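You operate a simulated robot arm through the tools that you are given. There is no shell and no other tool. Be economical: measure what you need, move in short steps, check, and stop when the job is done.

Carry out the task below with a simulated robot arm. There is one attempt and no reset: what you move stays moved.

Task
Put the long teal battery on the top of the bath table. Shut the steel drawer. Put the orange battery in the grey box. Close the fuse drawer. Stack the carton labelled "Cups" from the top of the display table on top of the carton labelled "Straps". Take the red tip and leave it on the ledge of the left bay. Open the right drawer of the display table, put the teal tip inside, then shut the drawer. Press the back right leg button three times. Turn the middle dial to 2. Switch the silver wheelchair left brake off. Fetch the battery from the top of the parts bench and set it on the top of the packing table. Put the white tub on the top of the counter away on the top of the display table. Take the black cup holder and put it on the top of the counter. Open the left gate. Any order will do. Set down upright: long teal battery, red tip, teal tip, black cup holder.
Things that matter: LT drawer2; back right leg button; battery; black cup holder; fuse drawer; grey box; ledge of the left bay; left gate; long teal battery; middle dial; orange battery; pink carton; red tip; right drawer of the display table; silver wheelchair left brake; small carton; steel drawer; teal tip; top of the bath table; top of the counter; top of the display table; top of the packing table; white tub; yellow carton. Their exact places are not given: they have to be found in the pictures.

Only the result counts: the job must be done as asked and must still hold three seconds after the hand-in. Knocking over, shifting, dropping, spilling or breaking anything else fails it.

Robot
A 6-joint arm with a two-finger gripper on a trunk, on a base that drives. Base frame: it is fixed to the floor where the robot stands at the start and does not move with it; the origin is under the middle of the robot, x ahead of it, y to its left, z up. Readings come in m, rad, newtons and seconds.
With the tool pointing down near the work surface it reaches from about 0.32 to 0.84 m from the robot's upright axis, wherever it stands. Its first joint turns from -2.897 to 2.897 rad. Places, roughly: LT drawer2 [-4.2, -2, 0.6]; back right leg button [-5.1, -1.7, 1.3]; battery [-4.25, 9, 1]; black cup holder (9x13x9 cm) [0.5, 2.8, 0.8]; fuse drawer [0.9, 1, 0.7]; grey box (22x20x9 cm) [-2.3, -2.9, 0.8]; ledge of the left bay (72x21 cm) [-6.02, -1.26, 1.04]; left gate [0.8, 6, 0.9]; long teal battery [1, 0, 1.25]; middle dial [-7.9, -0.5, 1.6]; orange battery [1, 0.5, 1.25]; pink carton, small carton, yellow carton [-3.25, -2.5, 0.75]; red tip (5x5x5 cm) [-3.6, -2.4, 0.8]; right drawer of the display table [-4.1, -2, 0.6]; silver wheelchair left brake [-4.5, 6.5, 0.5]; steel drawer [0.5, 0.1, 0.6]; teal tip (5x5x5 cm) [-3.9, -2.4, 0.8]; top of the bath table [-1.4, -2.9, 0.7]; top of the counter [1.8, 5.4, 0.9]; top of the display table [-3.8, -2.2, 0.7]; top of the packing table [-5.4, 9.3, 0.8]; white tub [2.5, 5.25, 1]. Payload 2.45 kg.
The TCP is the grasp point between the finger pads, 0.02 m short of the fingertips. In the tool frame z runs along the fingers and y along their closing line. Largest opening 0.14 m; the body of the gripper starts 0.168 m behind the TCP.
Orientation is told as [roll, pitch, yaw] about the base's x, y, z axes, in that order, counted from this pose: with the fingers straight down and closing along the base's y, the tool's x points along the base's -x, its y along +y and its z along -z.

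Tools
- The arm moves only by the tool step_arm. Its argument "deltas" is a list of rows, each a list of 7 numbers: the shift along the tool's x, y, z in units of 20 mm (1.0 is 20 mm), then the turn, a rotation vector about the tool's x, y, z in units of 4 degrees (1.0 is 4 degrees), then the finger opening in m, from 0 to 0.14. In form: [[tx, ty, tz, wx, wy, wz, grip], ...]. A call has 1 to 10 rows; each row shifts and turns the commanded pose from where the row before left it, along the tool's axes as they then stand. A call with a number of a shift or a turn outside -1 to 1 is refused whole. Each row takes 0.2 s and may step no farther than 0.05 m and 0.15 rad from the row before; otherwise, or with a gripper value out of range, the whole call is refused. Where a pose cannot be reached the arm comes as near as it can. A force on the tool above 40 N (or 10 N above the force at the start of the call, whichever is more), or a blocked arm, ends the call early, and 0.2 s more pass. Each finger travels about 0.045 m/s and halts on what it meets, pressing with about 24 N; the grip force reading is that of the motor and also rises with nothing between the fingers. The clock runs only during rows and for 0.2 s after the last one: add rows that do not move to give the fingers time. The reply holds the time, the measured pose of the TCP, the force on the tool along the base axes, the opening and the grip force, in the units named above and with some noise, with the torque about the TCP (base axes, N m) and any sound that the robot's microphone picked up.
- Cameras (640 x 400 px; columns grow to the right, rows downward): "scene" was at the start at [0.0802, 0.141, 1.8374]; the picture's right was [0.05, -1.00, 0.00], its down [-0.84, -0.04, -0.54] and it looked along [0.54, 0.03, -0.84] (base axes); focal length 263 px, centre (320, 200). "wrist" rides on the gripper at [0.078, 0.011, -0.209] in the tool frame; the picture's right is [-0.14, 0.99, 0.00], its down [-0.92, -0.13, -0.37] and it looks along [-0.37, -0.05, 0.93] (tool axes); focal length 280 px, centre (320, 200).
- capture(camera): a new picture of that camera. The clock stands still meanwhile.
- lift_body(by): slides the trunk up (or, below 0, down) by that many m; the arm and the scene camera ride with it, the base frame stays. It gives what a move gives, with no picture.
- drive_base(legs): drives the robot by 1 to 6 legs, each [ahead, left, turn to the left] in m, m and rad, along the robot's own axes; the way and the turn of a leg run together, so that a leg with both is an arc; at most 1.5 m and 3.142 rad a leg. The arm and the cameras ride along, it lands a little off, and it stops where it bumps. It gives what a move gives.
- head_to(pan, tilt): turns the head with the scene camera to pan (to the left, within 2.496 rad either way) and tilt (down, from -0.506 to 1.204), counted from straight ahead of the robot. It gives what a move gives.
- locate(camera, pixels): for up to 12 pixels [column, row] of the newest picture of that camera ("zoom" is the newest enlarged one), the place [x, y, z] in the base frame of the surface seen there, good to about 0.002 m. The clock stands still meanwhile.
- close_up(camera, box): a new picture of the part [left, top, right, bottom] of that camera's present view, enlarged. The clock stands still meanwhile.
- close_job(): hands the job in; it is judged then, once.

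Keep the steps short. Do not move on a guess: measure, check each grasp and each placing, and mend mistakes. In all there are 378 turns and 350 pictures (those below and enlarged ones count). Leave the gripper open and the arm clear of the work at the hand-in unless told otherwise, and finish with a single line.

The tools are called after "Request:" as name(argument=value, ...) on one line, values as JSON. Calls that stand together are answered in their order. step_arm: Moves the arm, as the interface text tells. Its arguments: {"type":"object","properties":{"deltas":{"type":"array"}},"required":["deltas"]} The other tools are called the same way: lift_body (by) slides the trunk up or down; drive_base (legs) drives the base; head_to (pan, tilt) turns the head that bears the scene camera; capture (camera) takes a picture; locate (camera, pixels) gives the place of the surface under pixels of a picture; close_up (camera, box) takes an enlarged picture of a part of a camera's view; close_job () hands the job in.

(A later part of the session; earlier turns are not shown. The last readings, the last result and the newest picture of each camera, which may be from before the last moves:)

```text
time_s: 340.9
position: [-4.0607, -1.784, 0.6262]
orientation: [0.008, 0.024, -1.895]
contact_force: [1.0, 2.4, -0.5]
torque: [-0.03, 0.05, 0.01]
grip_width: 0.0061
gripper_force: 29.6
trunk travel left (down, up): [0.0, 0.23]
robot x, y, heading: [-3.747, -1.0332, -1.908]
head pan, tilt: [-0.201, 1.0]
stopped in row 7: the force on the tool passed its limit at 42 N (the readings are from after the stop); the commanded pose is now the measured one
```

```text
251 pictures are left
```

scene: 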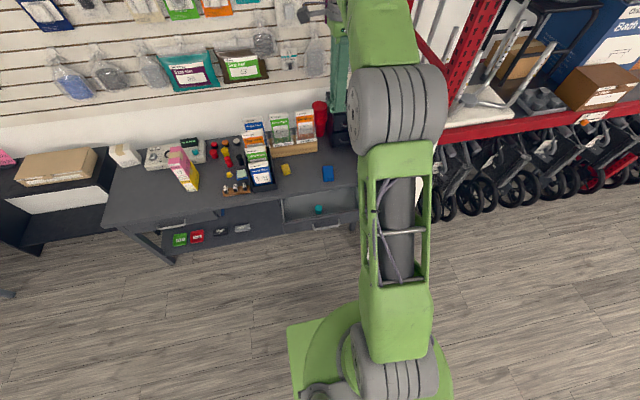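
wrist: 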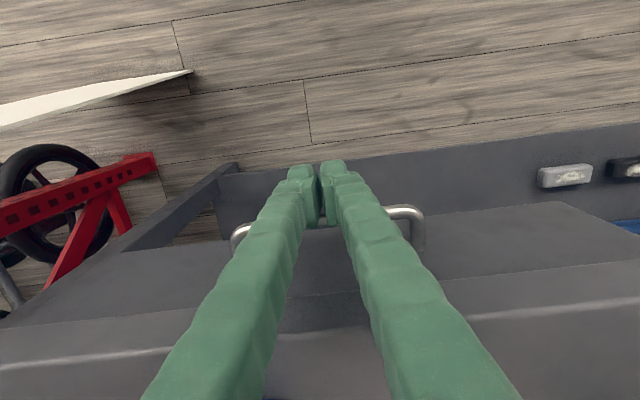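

Drawer is shut. Back off, rise, and rotate the tool +90° (front-back closing) for the red tip.

Request:
drive_base(legs=[[-0.25, 0, 0]])

Request:
lift_body(by=0.23)

Request:
step_arm(deltas=[[0.5, 0, -1, 0, 0, 1, 0.06], [0.5, 0, -1, 0, 0, 1, 0.06], [0.5, 0, -1, 0, 0, 1, 0.06], [0.5, 0, -1, 0, 0, 1, 0.06], [0.5, 0, -1, 0, 0, 1, 0.06], [0, 0, -1, 0, 0, 1, 0.06], [0, 0, -1, 0, 0, 1, 0.06], [0, 0, -1, 0, 0, 1, 0.06], [0, 0, -1, 0, 0, 1, 0.06], [0, 0, -1, 0, 0, 1, 0.06]])

Request:
step_arm(deltas=[[0, 0, -1, 0, 0, 1, 0.06], [0, 0, -1, 0, 0, 1, 0.06], [0, 0, -1, 0, 0, 1, 0.06], [0, 0, -1, 0, 0, 1, 0.06], [0, 0, -1, 0, 0, 1, 0.06], [0, 0, -1, 0, 0, 1, 0.06], [0, 0, -1, 0, 0, 1, 0.06], [0, 0, -1, 0, 0, 1, 0.06], [0, 0, 0, 0, 0, 1, 0.06], [0, 0, 0, 0, 0, 1, 0.06]])

Request:
step_arm(deltas=[[0, 0, 0, 0, 0, 1, 0.06], [0, 0, 0, 0, 0, 1, 0.06], [0, 0, 0, 0, 0, 0.5, 0.06]])

```text
time_s: 342.7
position: [-3.9732, -1.5495, 0.6254]
orientation: [0.007, 0.023, -1.889]
contact_force: [-0.2, -0.2, -0.5]
torque: [0.0, 0.02, -0.02]
grip_width: 0.0
gripper_force: 29.3
trunk travel left (down, up): [0.0, 0.23]
robot x, y, heading: [-3.6679, -0.7994, -1.901]
head pan, tilt: [-0.201, 1.0]
```

```text
time_s: 345.1
position: [-3.9726, -1.5503, 0.8539]
orientation: [0.007, 0.025, -1.888]
contact_force: [-0.3, 0.9, -0.7]
torque: [0.01, -0.01, 0.01]
grip_width: 0.0
gripper_force: 29.3
trunk travel left (down, up): [-0.23, 0.0]
robot x, y, heading: [-3.6664, -0.7999, -1.9]
head pan, tilt: [-0.201, 1.0]
```

```text
time_s: 347.3
position: [-3.9526, -1.5109, 1.0595]
orientation: [-0.01, 0.023, -2.584]
contact_force: [0.2, 1.5, 0.6]
torque: [-0.02, 0.03, 0.03]
grip_width: 0.06
gripper_force: 0.0
trunk travel left (down, up): [-0.23, 0.0]
robot x, y, heading: [-3.6674, -0.7953, -1.901]
head pan, tilt: [-0.201, 1.0]
```

```text
time_s: 349.5
position: [-3.9559, -1.5124, 1.2171]
orientation: [-0.02, 0.009, 2.996]
contact_force: [-0.2, -0.4, -0.1]
torque: [0.01, -0.01, -0.01]
grip_width: 0.0601
gripper_force: 0.1
trunk travel left (down, up): [-0.23, 0.0]
robot x, y, heading: [-3.6651, -0.7979, -1.906]
head pan, tilt: [-0.201, 1.0]
```

```text
time_s: 350.3
position: [-3.955, -1.5124, 1.2171]
orientation: [-0.024, 0.007, 2.823]
contact_force: [0.1, -0.1, 0.0]
torque: [0.0, -0.02, -0.04]
grip_width: 0.0602
gripper_force: 0.0
trunk travel left (down, up): [-0.23, 0.0]
robot x, y, heading: [-3.6669, -0.7986, -1.905]
head pan, tilt: [-0.201, 1.0]
```

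Drive left 0.57 m, then ahead 0.70 m, to hang near the red tip.

Request:
drive_base(legs=[[0, 0.57, 0.01], [0.7, 0, 0]])

Request:
capture(camera="wrist")

```text
time_s: 359.1
position: [-3.6162, -2.353, 1.2169]
orientation: [-0.024, 0.006, 2.845]
contact_force: [0.3, -0.3, -0.5]
torque: [0.03, 0.01, -0.01]
grip_width: 0.0599
gripper_force: 0.0
trunk travel left (down, up): [-0.23, 0.0]
robot x, y, heading: [-3.3446, -1.6338, -1.882]
head pan, tilt: [-0.201, 1.0]
```

```text
250 pictures are left
```

wrist: 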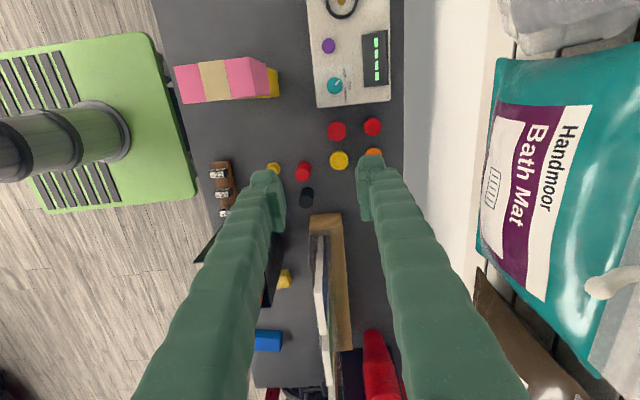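

Request:
close_up(camera="wrist", box=[300, 100, 400, 162])

Request:
locate(camera="wrist", pixels=[[337, 131], [330, 131], [344, 131], [337, 125], [373, 127], [340, 161], [495, 130], [490, 200], [500, 70], [318, 100]])

```text
6.40 times, centred on (350, 131) of wrist
```

zoom: 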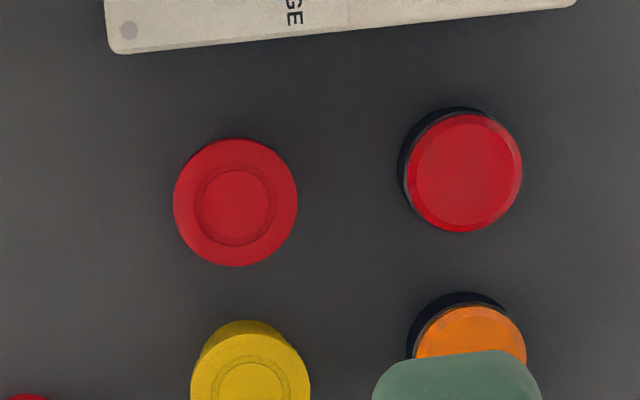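

```text
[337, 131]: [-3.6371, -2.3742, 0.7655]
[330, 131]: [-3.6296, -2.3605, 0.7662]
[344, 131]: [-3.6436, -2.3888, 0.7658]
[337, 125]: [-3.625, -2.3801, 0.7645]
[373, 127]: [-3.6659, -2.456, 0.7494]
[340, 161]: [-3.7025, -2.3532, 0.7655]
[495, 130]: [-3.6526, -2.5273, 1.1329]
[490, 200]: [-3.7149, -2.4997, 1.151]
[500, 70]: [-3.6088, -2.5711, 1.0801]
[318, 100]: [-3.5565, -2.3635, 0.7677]
```

Red tip centre (−3.638,−2.374), top 0.766. Align, lower trunk 0.2 m, then descend.

Request:
step_arm(deltas=[[-0.37, 0.65, 0, -0.34, 0, 0, 0.065], [-0.37, 0.65, 0, 0, 0, 0, 0.065]])

Request:
lift_body(by=-0.2)

Request:
step_arm(deltas=[[0, 0, 1, 0, 0, 0, 0.065], [0, 0, 1, 0, 0, 0, 0.065], [0, 0, 1, 0, 0, 0, 0.065], [0, 0, 1, 0, 0, 0, 0.065], [0, 0, 1, 0, 0, 0, 0.065], [0, 0, 1, 0, 0, 0, 0.065], [0, 0, 1, 0, 0, 0, 0.065], [0, 0, 1, 0, 0, 0, 0.065]])

Request:
capture(camera="wrist")

```text
time_s: 359.7
position: [-3.64, -2.3738, 1.2163]
orientation: [0.0, 0.007, 2.845]
contact_force: [0.3, -0.1, -0.9]
torque: [0.04, 0.01, -0.01]
grip_width: 0.0651
gripper_force: 0.0
trunk travel left (down, up): [-0.23, 0.0]
robot x, y, heading: [-3.3421, -1.6348, -1.878]
head pan, tilt: [-0.201, 1.0]
```

```text
time_s: 361.9
position: [-3.639, -2.3739, 1.0161]
orientation: [0.002, 0.008, 2.844]
contact_force: [-0.3, 0.0, -0.1]
torque: [-0.03, 0.0, 0.03]
grip_width: 0.0648
gripper_force: 0.1
trunk travel left (down, up): [-0.03, 0.2]
robot x, y, heading: [-3.3378, -1.6335, -1.882]
head pan, tilt: [-0.201, 1.0]
```

```text
time_s: 363.7
position: [-3.6386, -2.373, 0.8565]
orientation: [0.002, 0.008, 2.845]
contact_force: [0.6, -0.7, 0.7]
torque: [0.0, -0.02, -0.01]
grip_width: 0.0653
gripper_force: 0.1
trunk travel left (down, up): [-0.03, 0.2]
robot x, y, heading: [-3.3441, -1.6311, -1.877]
head pan, tilt: [-0.201, 1.0]
```

```text
248 pictures are left
```

wrist: 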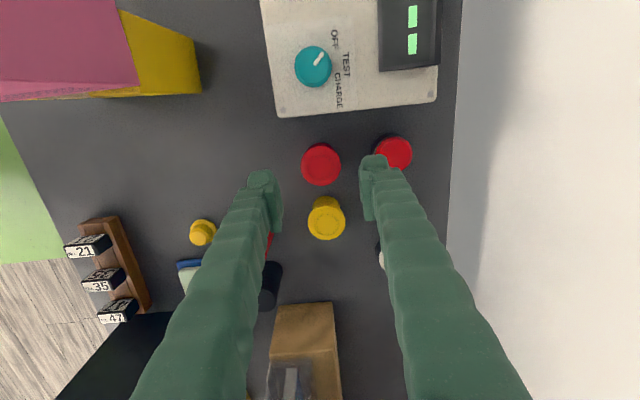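

Aligned. Down to z≈0.748 and close.

Request:
step_arm(deltas=[[0, 0, 1, 0, 0, 0, 0.065], [0, 0, 1, 0, 0, 0, 0.065], [0, 0, 1, 0, 0, 0, 0.065], [0, 0, 1, 0, 0, 0, 0.065], [0, 0, 1, 0, 0, 0, 0.065], [0, 0, 0.4, 0, 0, 0, 0.065], [0, 0, 0, 0, 0, 0, 0.045], [0, 0, 0, 0, 0, 0, 0.02], [0, 0, 0, 0, 0, 0, 0.02], [0, 0, 0, 0, 0, 0, 0.02]])

Request:
step_arm(deltas=[[0, 0, -0.5, 0, 0, 0, 0.02], [0, 0, -1, 0, 0, 0, 0.02], [0, 0, -1, 0, 0, 0, 0.02], [0, 0, -1, 0, 0, 0, 0.02], [0, 0, -1, 0, 0, 0, 0.02], [0, 0, -1, 0, 0, 0, 0.02], [0, 0, -1, 0, 0, 0, 0.02], [0, 0, -1, 0, 0, 0, 0.02], [0, 0, -1, 0, 0, 0, 0.02], [0, 0, -1, 0, 0, 0, 0.02]])

Request:
lift_body(by=0.2)

Request:
capture(camera="wrist")

```text
time_s: 365.9
position: [-3.6361, -2.3746, 0.7466]
orientation: [-0.001, 0.007, 2.845]
contact_force: [0.1, 0.4, 0.4]
torque: [-0.01, 0.01, 0.0]
grip_width: 0.0425
gripper_force: 23.8
trunk travel left (down, up): [-0.03, 0.2]
robot x, y, heading: [-3.3434, -1.634, -1.879]
head pan, tilt: [-0.201, 1.0]
```

```text
time_s: 368.1
position: [-3.638, -2.374, 0.94]
orientation: [0.003, 0.006, 2.844]
contact_force: [-0.7, -0.3, -0.7]
torque: [-0.03, 0.0, 0.0]
grip_width: 0.0429
gripper_force: 23.8
trunk travel left (down, up): [-0.03, 0.2]
robot x, y, heading: [-3.3428, -1.6359, -1.877]
head pan, tilt: [-0.201, 1.0]
```

```text
time_s: 370.2
position: [-3.6371, -2.3741, 1.1389]
orientation: [0.0, 0.007, 2.845]
contact_force: [0.6, 0.1, -0.6]
torque: [0.0, -0.01, -0.01]
grip_width: 0.0426
gripper_force: 24.0
trunk travel left (down, up): [-0.23, 0.0]
robot x, y, heading: [-3.3382, -1.6349, -1.882]
head pan, tilt: [-0.201, 1.0]
```

```text
247 pictures are left
```

wrist: 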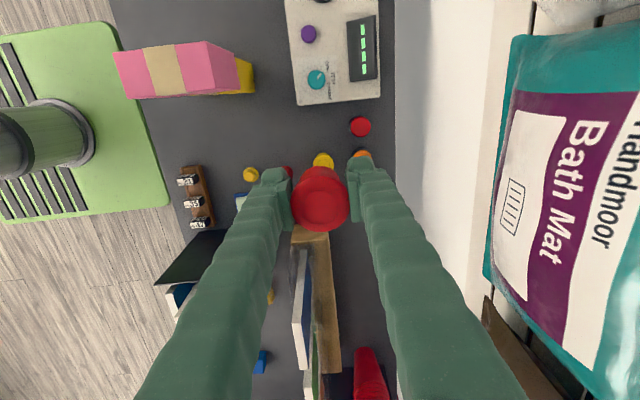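

Red tip held. Back off 0.75 m and look right along the racks.

Request:
drive_base(legs=[[-0.75, 0, 0]])

Request:
head_to(pan=-1.0, tilt=0.5)

Request:
capture(camera="scene")

Request:
head_to(pan=-1.9, tilt=0.5)

Request:
capture(camera="scene")

```text
time_s: 374.3
position: [-3.4109, -1.6547, 1.1395]
orientation: [0.003, 0.007, 2.836]
contact_force: [0.4, 0.2, -0.6]
torque: [-0.02, 0.02, 0.04]
grip_width: 0.0428
gripper_force: 23.9
trunk travel left (down, up): [-0.23, 0.0]
robot x, y, heading: [-3.1122, -0.9124, -1.891]
head pan, tilt: [-0.201, 1.0]
```

```text
time_s: 375.5
position: [-3.4121, -1.6538, 1.1397]
orientation: [0.001, 0.008, 2.835]
contact_force: [-0.6, -0.7, -0.4]
torque: [0.02, -0.03, 0.0]
grip_width: 0.0424
gripper_force: 23.8
trunk travel left (down, up): [-0.23, 0.0]
robot x, y, heading: [-3.1078, -0.9189, -1.889]
head pan, tilt: [-1.0, 0.499]
```

```text
246 pictures are left
```

scene: 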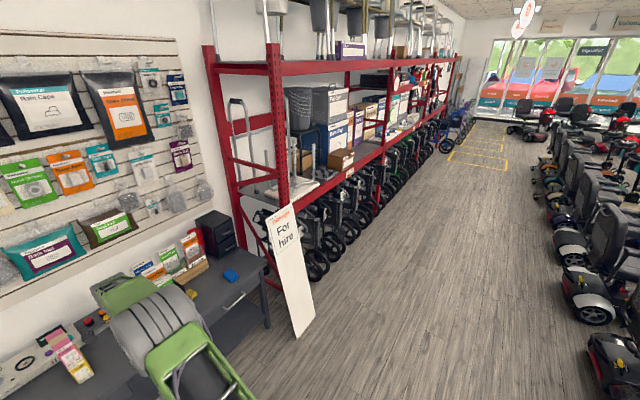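

```text
time_s: 376.7
position: [-3.4121, -1.6539, 1.14]
orientation: [0.0, 0.007, 2.833]
contact_force: [-0.6, -0.1, -0.3]
torque: [0.01, 0.01, 0.0]
grip_width: 0.0426
gripper_force: 24.5
trunk travel left (down, up): [-0.23, 0.0]
robot x, y, heading: [-3.1116, -0.9186, -1.886]
head pan, tilt: [-1.901, 0.499]
```

```text
245 pictures are left
```

scene: 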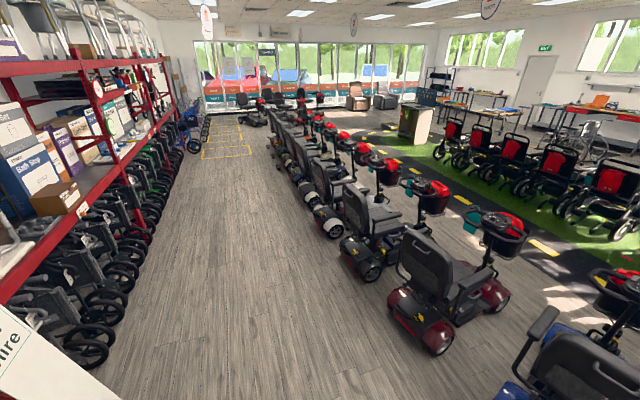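

Request:
locate(camera="scene", pixels=[[425, 350], [355, 270], [325, 225], [100, 340], [145, 235], [115, 290], [70, 205], [150, 130], [215, 120], [60, 120]])

Request:
close_up(camera="scene", box=[0, 30, 240, 180])

```text
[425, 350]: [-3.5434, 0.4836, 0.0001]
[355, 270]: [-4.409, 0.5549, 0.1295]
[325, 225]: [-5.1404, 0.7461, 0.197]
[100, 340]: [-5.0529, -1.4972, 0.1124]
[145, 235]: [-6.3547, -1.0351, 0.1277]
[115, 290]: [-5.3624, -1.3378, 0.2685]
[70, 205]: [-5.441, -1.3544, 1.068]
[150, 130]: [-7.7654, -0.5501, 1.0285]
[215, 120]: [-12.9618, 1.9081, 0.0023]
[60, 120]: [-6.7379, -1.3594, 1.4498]
```

```text
2.67 times, centred on (120, 105) of scene
```

zoom: 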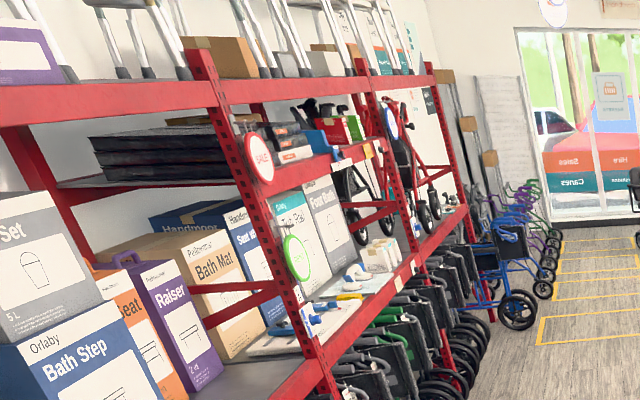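

The aisle is about 2 m wide. Drive right 2.4 m along the racks, facing them.

Request:
drive_base(legs=[[0, -1.2, 0], [0, -1.2, 0]])

Request:
head_to(pan=-0.1, tilt=0.4)

Request:
capture(camera="scene")

```text
time_s: 398.0
position: [-5.7102, -0.8924, 1.1396]
orientation: [0.001, 0.009, 2.832]
contact_force: [-0.5, 0.6, -0.7]
torque: [0.01, -0.03, 0.03]
grip_width: 0.0426
gripper_force: 23.8
trunk travel left (down, up): [-0.23, 0.0]
robot x, y, heading: [-5.4076, -0.154, -1.894]
head pan, tilt: [-1.901, 0.499]
```

```text
time_s: 399.8
position: [-5.7103, -0.8927, 1.1399]
orientation: [0.0, 0.007, 2.832]
contact_force: [0.6, 0.5, -1.0]
torque: [0.02, 0.01, 0.0]
grip_width: 0.0428
gripper_force: 24.0
trunk travel left (down, up): [-0.23, 0.0]
robot x, y, heading: [-5.4047, -0.1586, -1.891]
head pan, tilt: [-0.099, 0.4]
```

```text
243 pictures are left
```

scene: 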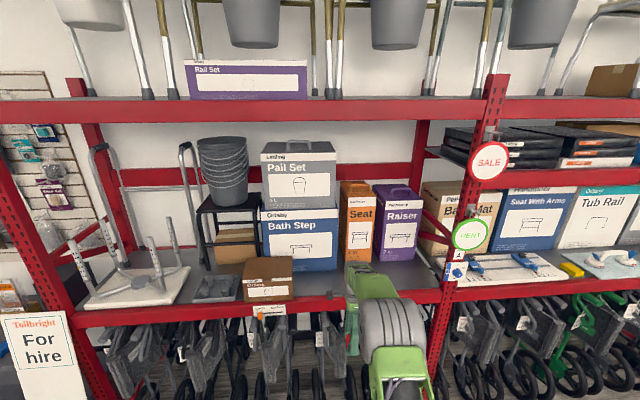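

The free strip of the ledge is in front of "Bath Step/Seat/Raiser". Measure it.

Request:
locate(camera="scene", pixels=[[310, 288], [335, 280], [340, 290], [430, 270], [410, 264], [270, 285], [340, 268], [375, 262], [330, 305], [420, 283]])

Request:
close_up(camera="scene", box=[40, 130, 280, 320])

Request:
capture(camera="wrist")

```text
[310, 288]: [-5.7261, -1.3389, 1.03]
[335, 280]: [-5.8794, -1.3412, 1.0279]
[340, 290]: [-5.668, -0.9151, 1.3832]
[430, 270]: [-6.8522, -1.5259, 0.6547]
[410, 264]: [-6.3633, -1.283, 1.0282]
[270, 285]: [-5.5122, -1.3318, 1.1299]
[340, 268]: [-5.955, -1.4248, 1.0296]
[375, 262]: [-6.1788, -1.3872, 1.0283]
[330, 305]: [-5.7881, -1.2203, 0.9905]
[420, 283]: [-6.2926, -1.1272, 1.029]
```

```text
2.11 times, centred on (160, 225) of scene
```

zoom: 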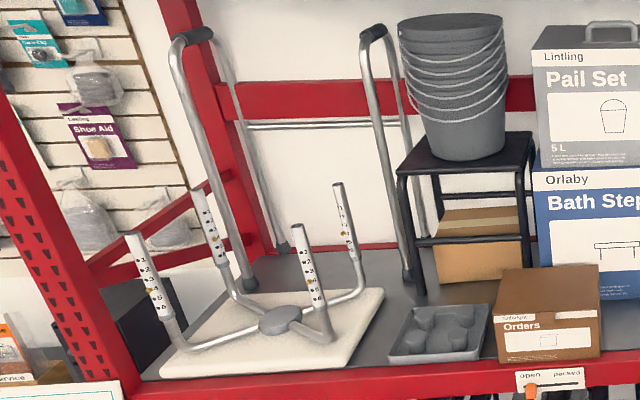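

```text
241 pictures are left
```

wrist: 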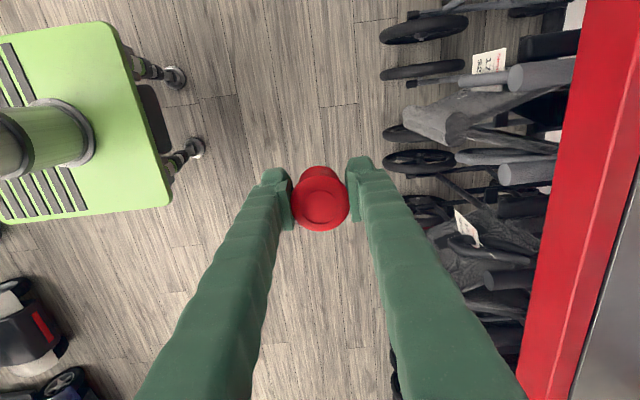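

Ledge surface z = 1.029, front edge F≈3.0. Check the upper beam height, then drive in over the free strip.

Request:
locate(camera="scene", pixels=[[300, 122], [300, 100], [330, 90], [320, 250], [395, 245]])

Request:
drive_base(legs=[[0.3, -0.17, 0]])

Request:
capture(camera="wrist")

```text
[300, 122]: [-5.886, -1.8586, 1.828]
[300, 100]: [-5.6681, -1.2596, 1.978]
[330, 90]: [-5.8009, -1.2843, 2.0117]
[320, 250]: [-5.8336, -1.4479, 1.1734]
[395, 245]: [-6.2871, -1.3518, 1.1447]
```

```text
time_s: 402.0
position: [-5.9772, -1.1201, 1.1391]
orientation: [-0.001, 0.008, 2.818]
contact_force: [-0.3, 0.6, -0.3]
torque: [0.04, -0.06, -0.03]
grip_width: 0.0425
gripper_force: 24.1
trunk travel left (down, up): [-0.23, 0.0]
robot x, y, heading: [-5.6628, -0.3859, -1.905]
head pan, tilt: [-0.099, 0.4]
```

```text
240 pictures are left
```

wrist: 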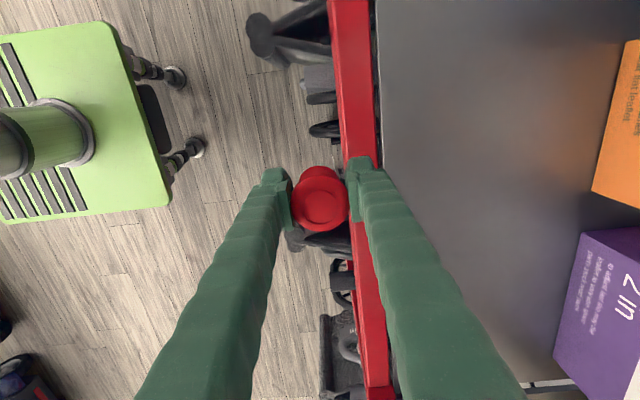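

Request:
drive_base(legs=[[0.157, 0, 0]])

Request:
step_arm(deltas=[[0, 0, 1, 0, 0, 0, 0.02], [0, 0, 1, 0, 0, 0, 0.02], [0, 0, 1, 0, 0, 0, 0.02], [0, 0, 0.5, 0, 0, 0, 0.02]])

Request:
capture(camera="wrist")

```text
time_s: 403.4
position: [-6.0268, -1.268, 1.1384]
orientation: [0.001, 0.007, 2.82]
contact_force: [0.2, 0.2, -0.3]
torque: [0.08, -0.04, 0.01]
grip_width: 0.0426
gripper_force: 24.2
trunk travel left (down, up): [-0.23, 0.0]
robot x, y, heading: [-5.7133, -0.5355, -1.899]
head pan, tilt: [-0.099, 0.4]
```

```text
time_s: 404.4
position: [-6.0248, -1.2681, 1.0697]
orientation: [0.0, 0.007, 2.821]
contact_force: [-0.3, 0.5, 0.1]
torque: [0.0, -0.01, 0.0]
grip_width: 0.0426
gripper_force: 24.1
trunk travel left (down, up): [-0.23, 0.0]
robot x, y, heading: [-5.7147, -0.533, -1.901]
head pan, tilt: [-0.099, 0.4]
```

```text
239 pictures are left
```

wrist: 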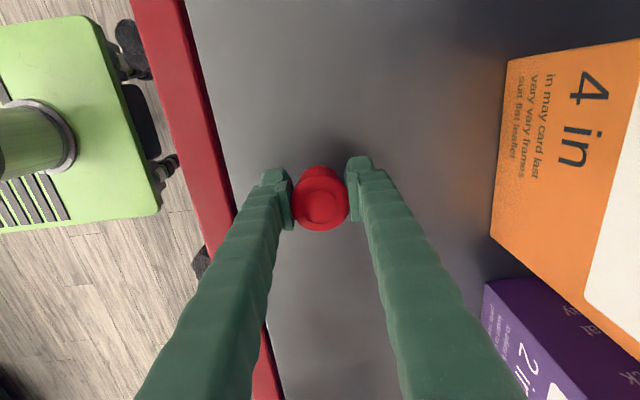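

Over the ledge at (−6.025,−1.268), matching its centre. Lower the last 1.4 cm to contact.

Request:
step_arm(deltas=[[0, 0, 0.3, 0, 0, 0, 0.02], [0, 0, 0.2, 0, 0, 0, 0.02], [0, 0, 0.1, 0, 0, 0, 0.02], [0, 0, 0.1, 0, 0, 0, 0.02]])

```text
time_s: 405.4
position: [-6.0248, -1.268, 1.0587]
orientation: [0.003, 0.007, 2.823]
contact_force: [2.5, 0.9, 13.1]
torque: [-0.11, 0.0, 0.02]
grip_width: 0.0423
gripper_force: 23.8
trunk travel left (down, up): [-0.23, 0.0]
robot x, y, heading: [-5.7117, -0.5374, -1.905]
head pan, tilt: [-0.099, 0.4]
```

Contact (13 N). Ease 1 mm, open, and lift.

Request:
step_arm(deltas=[[0, 0, -0.05, 0, 0, 0, 0.02], [0, 0, 0, 0, 0, 0, 0.05], [0, 0, 0, 0, 0, 0, 0.065], [0, 0, 0, 0, 0, 0, 0.065], [0, 0, -0.5, 0, 0, 0, 0.065], [0, 0, -1, 0, 0, 0, 0.065], [0, 0, -1, 0, 0, 0, 0.065], [0, 0, -1, 0, 0, 0, 0.065], [0, 0, -1, 0, 0, 0, 0.065], [0, 0, -1, 0, 0, 0, 0.065]])

Request:
capture(camera="wrist")

```text
time_s: 407.6
position: [-6.0267, -1.2667, 1.1678]
orientation: [0.002, 0.007, 2.82]
contact_force: [0.4, 0.9, 0.5]
torque: [-0.02, 0.02, 0.0]
grip_width: 0.0648
gripper_force: 0.0
trunk travel left (down, up): [-0.23, 0.0]
robot x, y, heading: [-5.7134, -0.5345, -1.905]
head pan, tilt: [-0.099, 0.4]
```

```text
238 pictures are left
```

wrist: 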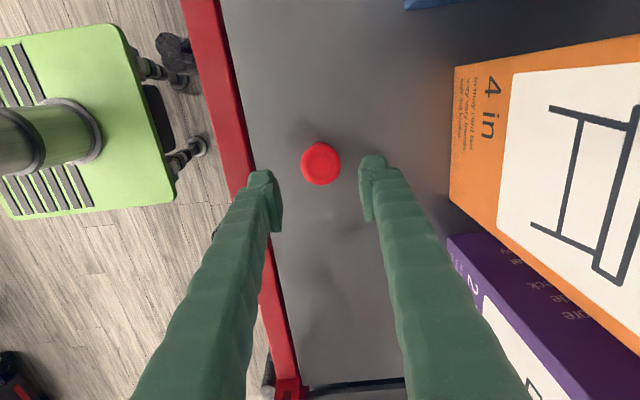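

Red tip stands on the ledge. Next the leg button: back off 0.4, slide left 0.85 and look.

Request:
drive_base(legs=[[-0.45, 0, 0], [0, 0.85, 0]])

Request:
head_to(pan=0.1, tilt=0.5)

Request:
capture(camera="scene")

```text
time_s: 417.8
position: [-5.0729, -1.1295, 1.1659]
orientation: [0.0, 0.007, 2.815]
contact_force: [-0.2, 0.0, -0.3]
torque: [-0.03, 0.0, -0.01]
grip_width: 0.065
gripper_force: 0.0
trunk travel left (down, up): [-0.23, 0.0]
robot x, y, heading: [-4.7572, -0.3998, -1.908]
head pan, tilt: [-0.099, 0.4]
```

```text
time_s: 418.6
position: [-5.0723, -1.1296, 1.167]
orientation: [-0.001, 0.007, 2.815]
contact_force: [0.6, -0.2, -0.2]
torque: [-0.01, -0.01, 0.0]
grip_width: 0.0653
gripper_force: 0.0
trunk travel left (down, up): [-0.23, 0.0]
robot x, y, heading: [-4.7548, -0.3984, -1.909]
head pan, tilt: [0.099, 0.499]
```

```text
237 pictures are left
```

scene: 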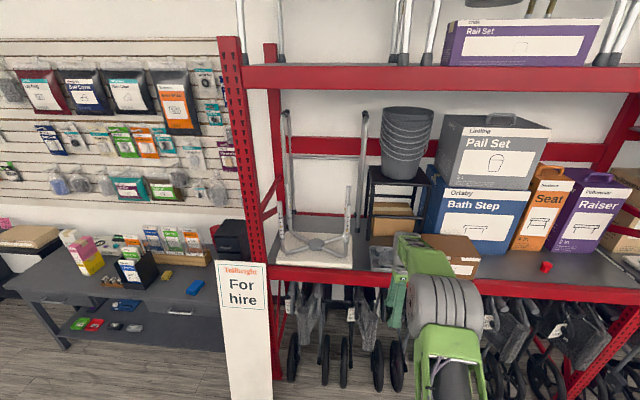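

Request:
close_up(camera="scene", box=[255, 165, 391, 285])

Request:
close_up(camera="scene", box=[325, 175, 373, 235])

```text
3.33 times, centred on (323, 225) of scene
```

zoom: 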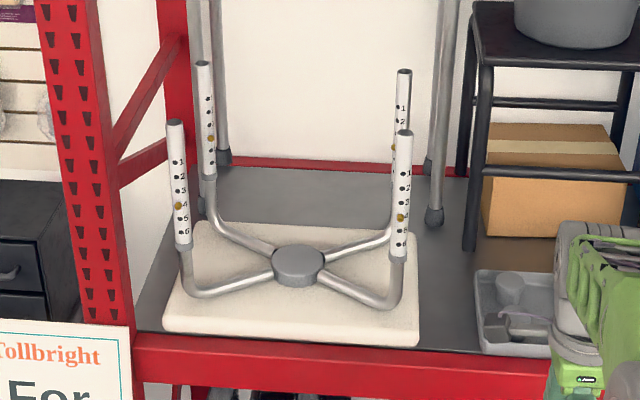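

```text
6.67 times, centred on (349, 205) of scene
```

zoom: 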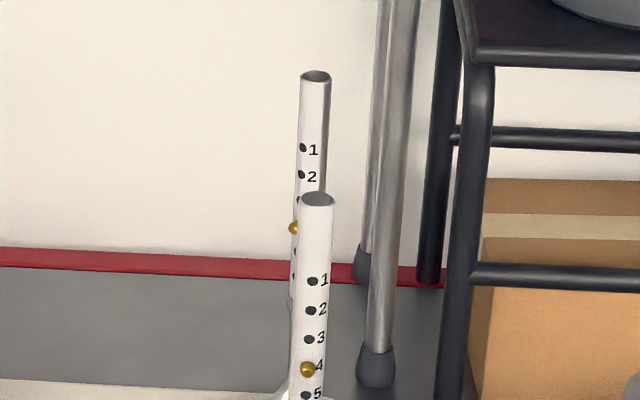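

Request:
locate(camera="zoom", pixels=[[294, 228], [314, 90], [305, 150], [307, 369], [318, 205], [300, 235], [380, 360], [310, 330]])

Request:
locate(camera="scene", pixels=[[308, 202], [307, 217], [298, 207], [318, 182], [316, 210], [345, 187], [351, 180], [347, 205]])

```text
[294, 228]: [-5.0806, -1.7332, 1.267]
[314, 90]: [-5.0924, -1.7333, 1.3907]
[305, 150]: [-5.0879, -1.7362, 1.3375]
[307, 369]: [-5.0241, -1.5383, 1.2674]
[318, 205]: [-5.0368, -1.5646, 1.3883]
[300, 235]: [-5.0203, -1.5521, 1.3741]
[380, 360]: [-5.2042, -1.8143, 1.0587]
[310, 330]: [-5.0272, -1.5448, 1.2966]
```

```text
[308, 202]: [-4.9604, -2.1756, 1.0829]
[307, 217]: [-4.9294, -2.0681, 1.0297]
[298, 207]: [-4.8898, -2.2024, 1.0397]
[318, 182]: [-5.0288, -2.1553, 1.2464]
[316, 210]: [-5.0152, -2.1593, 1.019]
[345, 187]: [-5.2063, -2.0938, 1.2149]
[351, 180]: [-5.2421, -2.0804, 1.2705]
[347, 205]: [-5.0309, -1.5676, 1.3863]
```

Back-right button at (−5.081,−1.733,1.267), facing me, 0.2 m behind the front-right leg. I'll come down between the two legs with closed vertical fingers and push forward. First rise to z≈1.47 and come in a bit.

Request:
step_arm(deltas=[[0, -0.5, -1, 0, 0, 0, 0.0], [0, -0.5, -1, 0, 0, 0, 0.0], [0, -0.5, -1, 0, 0, 0, 0.0], [0, -0.5, -1, 0, 0, 0, 0.0], [0, -0.5, -1, 0, 0, 0, 0.0], [0, -0.5, -1, 0, 0, 0, 0.0], [0, -0.5, -1, 0, 0, 0, 0.0], [0, -0.5, -1, 0, 0, 0, 0.0], [0, -0.5, -1, 0, 0, 0, 0.0], [0, -0.5, -1, 0, 0, 0, 0.0]])

Request:
step_arm(deltas=[[0, -0.5, -1, 0, 0, 0, 0.0], [0, -0.5, -1, 0, 0, 0, 0.0], [0, -0.5, -1, 0, 0, 0, 0.0], [0, -0.5, -1, 0, 0, 0, 0.0], [0, 0, -1, 0, 0, 0, 0.0], [0, 0, -0.5, 0, 0, 0, 0.0]])

```text
time_s: 420.8
position: [-5.0407, -1.0354, 1.3674]
orientation: [0.001, 0.007, 2.815]
contact_force: [0.2, 0.4, -0.4]
torque: [-0.04, -0.01, 0.03]
grip_width: 0.0001
gripper_force: 24.5
trunk travel left (down, up): [-0.23, 0.0]
robot x, y, heading: [-4.7569, -0.4001, -1.908]
head pan, tilt: [0.099, 0.499]
```

```text
time_s: 422.2
position: [-5.0308, -0.9961, 1.4787]
orientation: [0.0, 0.006, 2.815]
contact_force: [0.5, -0.5, 0.7]
torque: [-0.02, 0.01, 0.03]
grip_width: 0.0
gripper_force: 24.1
trunk travel left (down, up): [-0.23, 0.0]
robot x, y, heading: [-4.753, -0.4001, -1.908]
head pan, tilt: [0.099, 0.499]
```

Drive ahead 0.626 and left 0.187 so the fingers hang above the gap between the legs.

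Request:
drive_base(legs=[[0, 0.18, 0.014], [0.55, 0, 0]])

Request:
capture(camera="wrist")

Request:
head_to(pan=-0.1, tilt=0.6)

Request:
capture(camera="scene")

```text
time_s: 427.1
position: [-5.0061, -1.5838, 1.4768]
orientation: [0.0, 0.007, 2.854]
contact_force: [-0.6, 0.5, 0.7]
torque: [0.03, -0.03, -0.03]
grip_width: 0.0
gripper_force: 23.8
trunk travel left (down, up): [-0.23, 0.0]
robot x, y, heading: [-4.7526, -0.9772, -1.872]
head pan, tilt: [0.099, 0.499]
```

```text
234 pictures are left
```

wrist: 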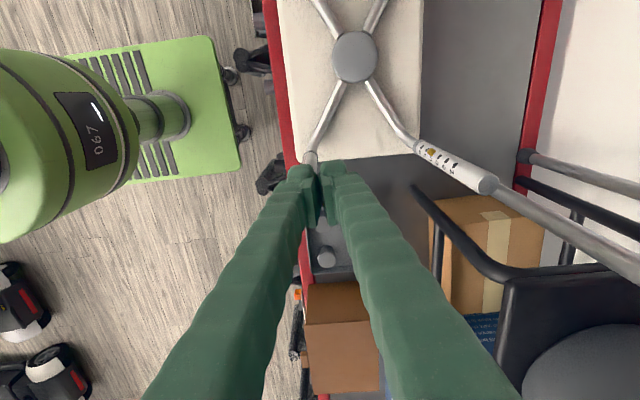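

```text
time_s: 427.9
position: [-5.0066, -1.5843, 1.4779]
orientation: [-0.001, 0.007, 2.852]
contact_force: [0.3, 1.1, 0.0]
torque: [-0.01, 0.01, 0.01]
grip_width: 0.0
gripper_force: 24.0
trunk travel left (down, up): [-0.23, 0.0]
robot x, y, heading: [-4.7526, -0.9761, -1.867]
head pan, tilt: [-0.099, 0.6]
```

```text
233 pictures are left
```

scene: 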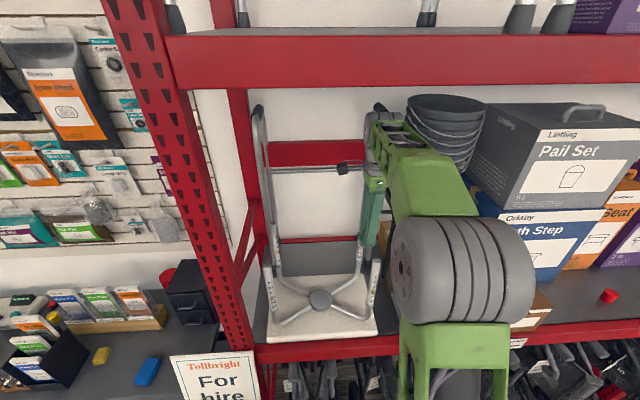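

Shift with the base: ahead 0.075, right 0.024.

Request:
drive_base(legs=[[0.075, -0.024, 0]])

Request:
capture(camera="wrist")

```text
time_s: 428.9
position: [-5.0508, -1.651, 1.4766]
orientation: [0.0, 0.006, 2.854]
contact_force: [-0.1, 0.0, 0.0]
torque: [0.1, -0.04, 0.02]
grip_width: 0.0
gripper_force: 24.2
trunk travel left (down, up): [-0.23, 0.0]
robot x, y, heading: [-4.8025, -1.0413, -1.864]
head pan, tilt: [-0.099, 0.6]
```

```text
232 pictures are left
```

wrist: 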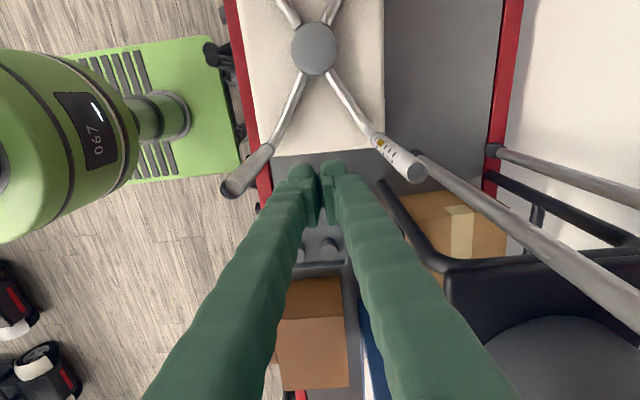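

Close-up of the back-right leg and its button from the wrist.

Request:
close_up(camera="wrist", box=[350, 110, 446, 190])

Request:
locate(camera="zoom", pixels=[[205, 222], [215, 230], [430, 430]])

```text
5.00 times, centred on (398, 150) of wrist
```

zoom: 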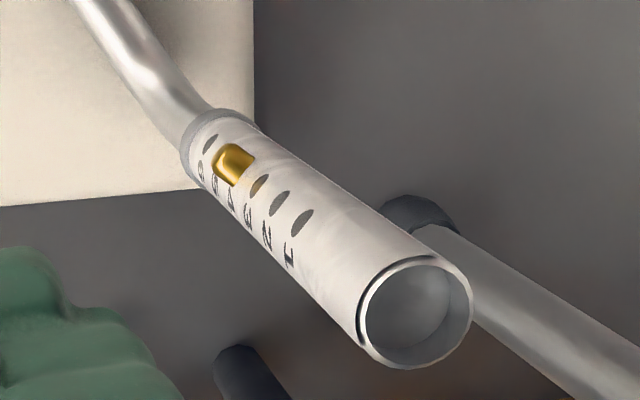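

```text
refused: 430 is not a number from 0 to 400
```

Request:
locate(camera="zoom", pixels=[[230, 160], [222, 160], [240, 150], [302, 222], [280, 203], [210, 143], [362, 325], [470, 295], [425, 258], [395, 366], [285, 180], [258, 215]])

```text
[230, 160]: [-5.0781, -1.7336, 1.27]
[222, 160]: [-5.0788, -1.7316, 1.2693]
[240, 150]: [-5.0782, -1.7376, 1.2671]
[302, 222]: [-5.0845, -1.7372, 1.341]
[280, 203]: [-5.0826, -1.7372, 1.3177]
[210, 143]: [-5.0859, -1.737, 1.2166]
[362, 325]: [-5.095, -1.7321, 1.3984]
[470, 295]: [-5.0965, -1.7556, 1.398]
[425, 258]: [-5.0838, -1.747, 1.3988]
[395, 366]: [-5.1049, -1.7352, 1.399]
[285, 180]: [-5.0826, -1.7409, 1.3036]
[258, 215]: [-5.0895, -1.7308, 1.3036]
```

The button faces 30° off base +x (normal ≈ (0.866, 0.5)); tip at (−5.078,−1.7336,1.269). I move above the approach point, turn the tool 43° so the finger face looks along the push direction.

Request:
step_arm(deltas=[[0.46, 0.92, 0, 0, 0, 0, 0.0], [0.46, 0.92, 0, 0, 0, 0, 0.0], [0.46, 0.91, 0, 0, 0, 0, 0.0]])

Request:
step_arm(deltas=[[0, 0, 0, 0, 0, 1, 0.0], [0, 0, 0, 0, 0, 1, 0.0], [0, 0, 0, 0, 0, 1, 0.0], [0, 0, 0, 0, 0, 1, 0.0], [0, 0, 0, 0, 0, 1, 0.0], [0, 0, 0, 0, 0, 1, 0.0], [0, 0, 0, 0, 0, 1, 0.0], [0, 0, 0, 0, 0, 1, 0.0], [0, 0, 0, 0, 0, 1, 0.0], [0, 0, 0, 0, 0, 1, 0.0]])

Request:
step_arm(deltas=[[0, 0, 0, 0, 0, 0.8, 0.0]])

Request:
capture(camera="wrist")

```text
time_s: 429.7
position: [-5.0387, -1.7137, 1.4739]
orientation: [-0.001, 0.007, 2.854]
contact_force: [0.5, 0.1, -0.2]
torque: [0.06, 0.0, 0.0]
grip_width: 0.0002
gripper_force: 23.9
trunk travel left (down, up): [-0.23, 0.0]
robot x, y, heading: [-4.8018, -1.042, -1.871]
head pan, tilt: [-0.099, 0.6]
```

```text
time_s: 431.9
position: [-5.0387, -1.7098, 1.4784]
orientation: [-0.006, 0.006, 2.154]
contact_force: [-0.5, 0.1, -0.5]
torque: [0.03, 0.02, 0.03]
grip_width: 0.0
gripper_force: 24.1
trunk travel left (down, up): [-0.23, 0.0]
robot x, y, heading: [-4.7987, -1.0406, -1.875]
head pan, tilt: [-0.099, 0.6]
```

```text
time_s: 432.3
position: [-5.0389, -1.7092, 1.4779]
orientation: [-0.007, 0.006, 2.1]
contact_force: [0.1, 1.2, 0.8]
torque: [0.02, -0.02, 0.01]
grip_width: 0.0
gripper_force: 24.0
trunk travel left (down, up): [-0.23, 0.0]
robot x, y, heading: [-4.7992, -1.0412, -1.871]
head pan, tilt: [-0.099, 0.6]
```

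```text
230 pictures are left
```

wrist: 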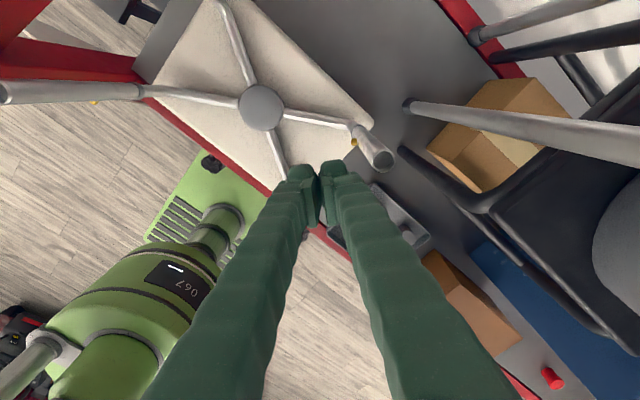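

Descend to z≈1.272.

Request:
step_arm(deltas=[[0, 0, 1, 0, 0, 0, 0.0], [0, 0, 1, 0, 0, 0, 0.0], [0, 0, 1, 0, 0, 0, 0.0], [0, 0, 1, 0, 0, 0, 0.0], [0, 0, 1, 0, 0, 0, 0.0], [0, 0, 1, 0, 0, 0, 0.0], [0, 0, 1, 0, 0, 0, 0.0], [0, 0, 1, 0, 0, 0, 0.0], [0, 0, 1, 0, 0, 0, 0.0], [0, 0, 1, 0, 0, 0, 0.0]])

Request:
capture(camera="wrist")

```text
time_s: 434.5
position: [-5.0395, -1.7105, 1.2767]
orientation: [-0.005, 0.007, 2.099]
contact_force: [0.0, -0.1, 0.2]
torque: [0.02, -0.03, 0.01]
grip_width: 0.0002
gripper_force: 24.0
trunk travel left (down, up): [-0.23, 0.0]
robot x, y, heading: [-4.7966, -1.0415, -1.872]
head pan, tilt: [-0.099, 0.6]
```

```text
229 pictures are left
```

wrist: 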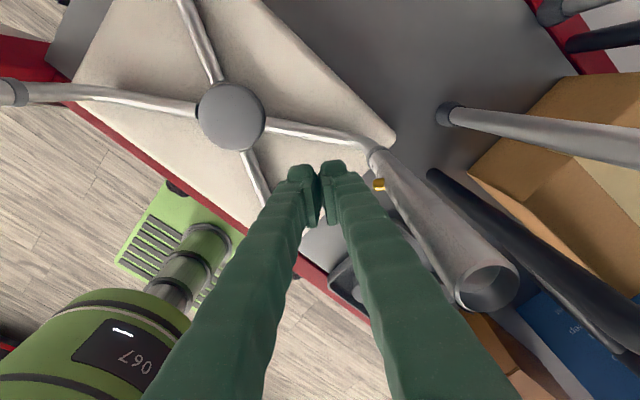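

Finger faces the button, gap ≈3 cm. Approach 2.6 cm, then press with small steps.

Request:
step_arm(deltas=[[0, 0.5, 0.25, 0, 0, 0, 0.0], [0, 0.5, 0, 0, 0, 0, 0.0], [0, 0.3, 0, 0, 0, 0, 0.0]])

Request:
step_arm(deltas=[[0, 0.1, 0, 0, 0, 0, 0.0], [0, 0.1, 0, 0, 0, 0, 0.0], [0, 0.1, 0, 0, 0, 0, 0.0]])

Request:
close_up(camera="wrist", box=[280, 120, 440, 220])

```text
time_s: 435.3
position: [-5.0564, -1.7196, 1.2731]
orientation: [-0.009, 0.005, 2.1]
contact_force: [22.1, 17.5, -2.3]
torque: [-2.11, 2.74, -0.18]
grip_width: 0.0001
gripper_force: 24.2
trunk travel left (down, up): [-0.23, 0.0]
robot x, y, heading: [-4.7983, -1.0404, -1.869]
head pan, tilt: [-0.099, 0.6]
```

```text
time_s: 435.7
position: [-5.054, -1.7194, 1.2732]
orientation: [-0.014, 0.002, 2.106]
contact_force: [14.4, 12.7, 1.5]
torque: [-1.59, 1.85, -0.16]
grip_width: 0.0
gripper_force: 23.4
trunk travel left (down, up): [-0.23, 0.0]
robot x, y, heading: [-4.7948, -1.0429, -1.862]
head pan, tilt: [-0.099, 0.6]
stopped in row 2: the force on the tool passed its limit at 42 N (the readings are from after the stop); the commanded pose is now the measured one
```

```text
4.00 times, centred on (360, 170) of wrist
```

zoom: 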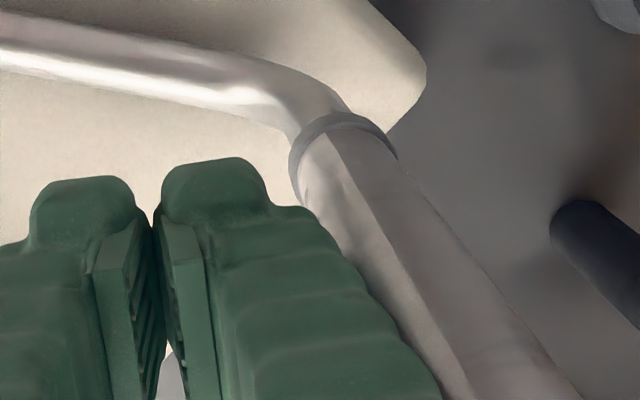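

The finger's wider upper part touched the leg top first (moment arm ~0.1 m). I back off, check the stool hasn't moved, and tilt the tool 20° so the fingertip leads.

Request:
step_arm(deltas=[[0, -1, 0, 0, 0, 0, 0.0], [0, -0.7, 0, 0, 0, 0, 0.0], [0, 0, 0, -1, 0, 0, 0.0], [0, 0, 0, -1, 0, 0, 0.0], [0, 0, 0, -1, 0, 0, 0.0], [0, 0, 0, -1, 0, 0, 0.0], [0, 0, 0, -1, 0, 0, 0.0], [0, 0, 0, -1, 0, 0, 0.0]])

Request:
capture(camera="wrist")

```text
time_s: 437.5
position: [-5.03, -1.7042, 1.2732]
orientation: [0.408, 0.004, 2.103]
contact_force: [-0.4, 0.0, -0.4]
torque: [-0.05, 0.0, 0.0]
grip_width: 0.0
gripper_force: 24.3
trunk travel left (down, up): [-0.23, 0.0]
robot x, y, heading: [-4.8015, -1.0394, -1.87]
head pan, tilt: [-0.099, 0.6]
```

```text
227 pictures are left
```

wrist: 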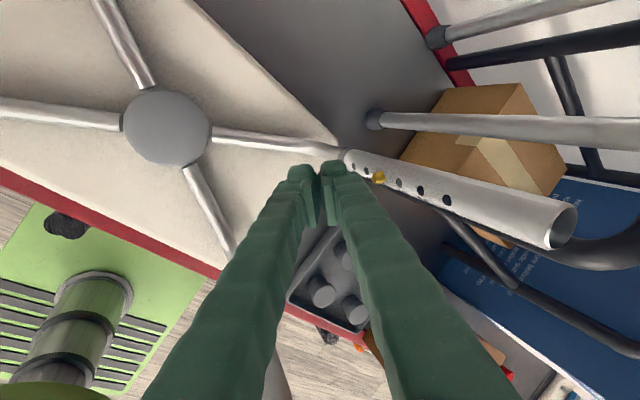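

Re-measure the button and leg.

Request:
close_up(camera="wrist", box=[330, 130, 490, 230])

Request:
locate(camera="wrist", pixels=[[378, 177], [376, 178], [399, 183], [421, 191], [357, 167], [545, 240], [574, 225], [560, 205]])

```text
4.00 times, centred on (410, 180) of wrist
```

zoom: 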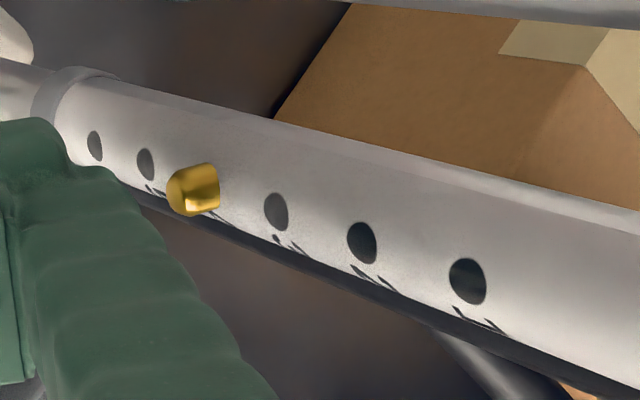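

```text
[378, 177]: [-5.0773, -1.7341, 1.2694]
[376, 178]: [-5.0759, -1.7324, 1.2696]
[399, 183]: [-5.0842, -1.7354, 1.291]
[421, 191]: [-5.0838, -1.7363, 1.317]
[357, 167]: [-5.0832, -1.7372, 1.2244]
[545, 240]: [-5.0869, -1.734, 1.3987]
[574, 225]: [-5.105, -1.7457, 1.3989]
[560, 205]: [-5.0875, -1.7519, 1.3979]
```

Stool unmoved. Approach with horizontal motion (y·0.918, z·0.397), then small press steps while reading force.

Request:
step_arm(deltas=[[0.08, 0.14, -0.32, 0, 0, 0, 0.0], [0, 0.64, 0.28, 0, 0, 0, 0.0], [0, 0.64, 0.28, 0, 0, 0, 0.0]])

Request:
close_up(camera="wrist", box=[290, 130, 450, 230])

```text
time_s: 438.3
position: [-5.0536, -1.7212, 1.2786]
orientation: [0.407, 0.002, 2.103]
contact_force: [0.3, 0.4, -0.5]
torque: [0.02, 0.01, -0.03]
grip_width: 0.0002
gripper_force: 23.9
trunk travel left (down, up): [-0.23, 0.0]
robot x, y, heading: [-4.7986, -1.0414, -1.866]
head pan, tilt: [-0.099, 0.6]
```

```text
4.00 times, centred on (370, 180) of wrist
```

zoom: 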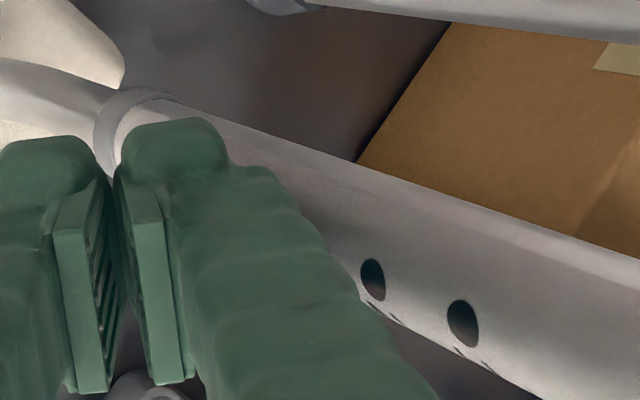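

Just short of the button, no force yet. Press in 3 mm steps.

Request:
step_arm(deltas=[[0, 0.138, 0.06, 0, 0, 0, 0.0], [0, 0.138, 0.06, 0, 0, 0, 0.0]])

Request:
step_arm(deltas=[[0, 0.138, 0.06, 0, 0, 0, 0.0]])

Request:
step_arm(deltas=[[0, 0.138, 0.06, 0, 0, 0, 0.0]])

```text
time_s: 438.9
position: [-5.059, -1.7236, 1.2795]
orientation: [0.406, 0.004, 2.103]
contact_force: [1.0, 0.0, 2.5]
torque: [-0.01, 0.06, 0.0]
grip_width: 0.0001
gripper_force: 24.0
trunk travel left (down, up): [-0.23, 0.0]
robot x, y, heading: [-4.8001, -1.0431, -1.869]
head pan, tilt: [-0.099, 0.6]
```

```text
time_s: 439.3
position: [-5.0615, -1.7247, 1.2819]
orientation: [0.41, 0.005, 2.104]
contact_force: [2.2, 0.8, 11.6]
torque: [-0.08, 0.24, -0.07]
grip_width: 0.0001
gripper_force: 24.1
trunk travel left (down, up): [-0.23, 0.0]
robot x, y, heading: [-4.7951, -1.0405, -1.87]
head pan, tilt: [-0.099, 0.6]
```

```text
time_s: 439.7
position: [-5.0617, -1.7257, 1.2809]
orientation: [0.408, 0.003, 2.102]
contact_force: [11.3, 6.8, 16.2]
torque: [-0.07, 0.28, -0.09]
grip_width: 0.0001
gripper_force: 23.8
trunk travel left (down, up): [-0.23, 0.0]
robot x, y, heading: [-4.7975, -1.0401, -1.87]
head pan, tilt: [-0.099, 0.6]
```

The tip rides on top of the button (upward force). Back off 1.2 cm, lower 1 cm, and press again.

Request:
step_arm(deltas=[[0, -0.55, -0.24, 0, 0, 0, 0.0], [0, -0.2, 0.46, 0, 0, 0, 0.0], [0, 0.276, 0.12, 0, 0, 0, 0.0]])

Request:
step_arm(deltas=[[0, 0.138, 0.06, 0, 0, 0, 0.0], [0, 0.138, 0.06, 0, 0, 0, 0.0]])

Request:
step_arm(deltas=[[0, 0.138, 0.06, 0, 0, 0, 0.0]])

Request:
step_arm(deltas=[[0, 0.138, 0.06, 0, 0, 0, 0.0]])

```text
time_s: 440.5
position: [-5.0571, -1.7229, 1.2709]
orientation: [0.407, 0.002, 2.102]
contact_force: [5.4, 2.0, 6.4]
torque: [-0.06, 0.16, 0.01]
grip_width: 0.0001
gripper_force: 24.1
trunk travel left (down, up): [-0.23, 0.0]
robot x, y, heading: [-4.7955, -1.0455, -1.872]
head pan, tilt: [-0.099, 0.6]
```

```text
time_s: 441.1
position: [-5.0614, -1.7256, 1.2702]
orientation: [0.41, 0.001, 2.103]
contact_force: [15.5, 8.5, 9.7]
torque: [-0.07, 0.18, -0.08]
grip_width: 0.0
gripper_force: 24.0
trunk travel left (down, up): [-0.23, 0.0]
robot x, y, heading: [-4.7986, -1.0429, -1.871]
head pan, tilt: [-0.099, 0.6]
heard: click
```

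```text
time_s: 441.5
position: [-5.0627, -1.7249, 1.2719]
orientation: [0.408, 0.0, 2.102]
contact_force: [26.9, 15.5, 9.0]
torque: [-0.1, 0.22, -0.09]
grip_width: 0.0
gripper_force: 23.7
trunk travel left (down, up): [-0.23, 0.0]
robot x, y, heading: [-4.7984, -1.0408, -1.866]
head pan, tilt: [-0.099, 0.6]
```

```text
time_s: 441.9
position: [-5.0615, -1.7256, 1.2711]
orientation: [0.406, 0.004, 2.104]
contact_force: [18.3, 13.2, 14.2]
torque: [-0.16, 0.36, -0.13]
grip_width: 0.0002
gripper_force: 24.3
trunk travel left (down, up): [-0.23, 0.0]
robot x, y, heading: [-4.7971, -1.0413, -1.869]
head pan, tilt: [-0.099, 0.6]
stopped in row 1: the force on the tool passed its limit at 45 N (the readings are from after the stop); the commanded pose is now the measured one
```

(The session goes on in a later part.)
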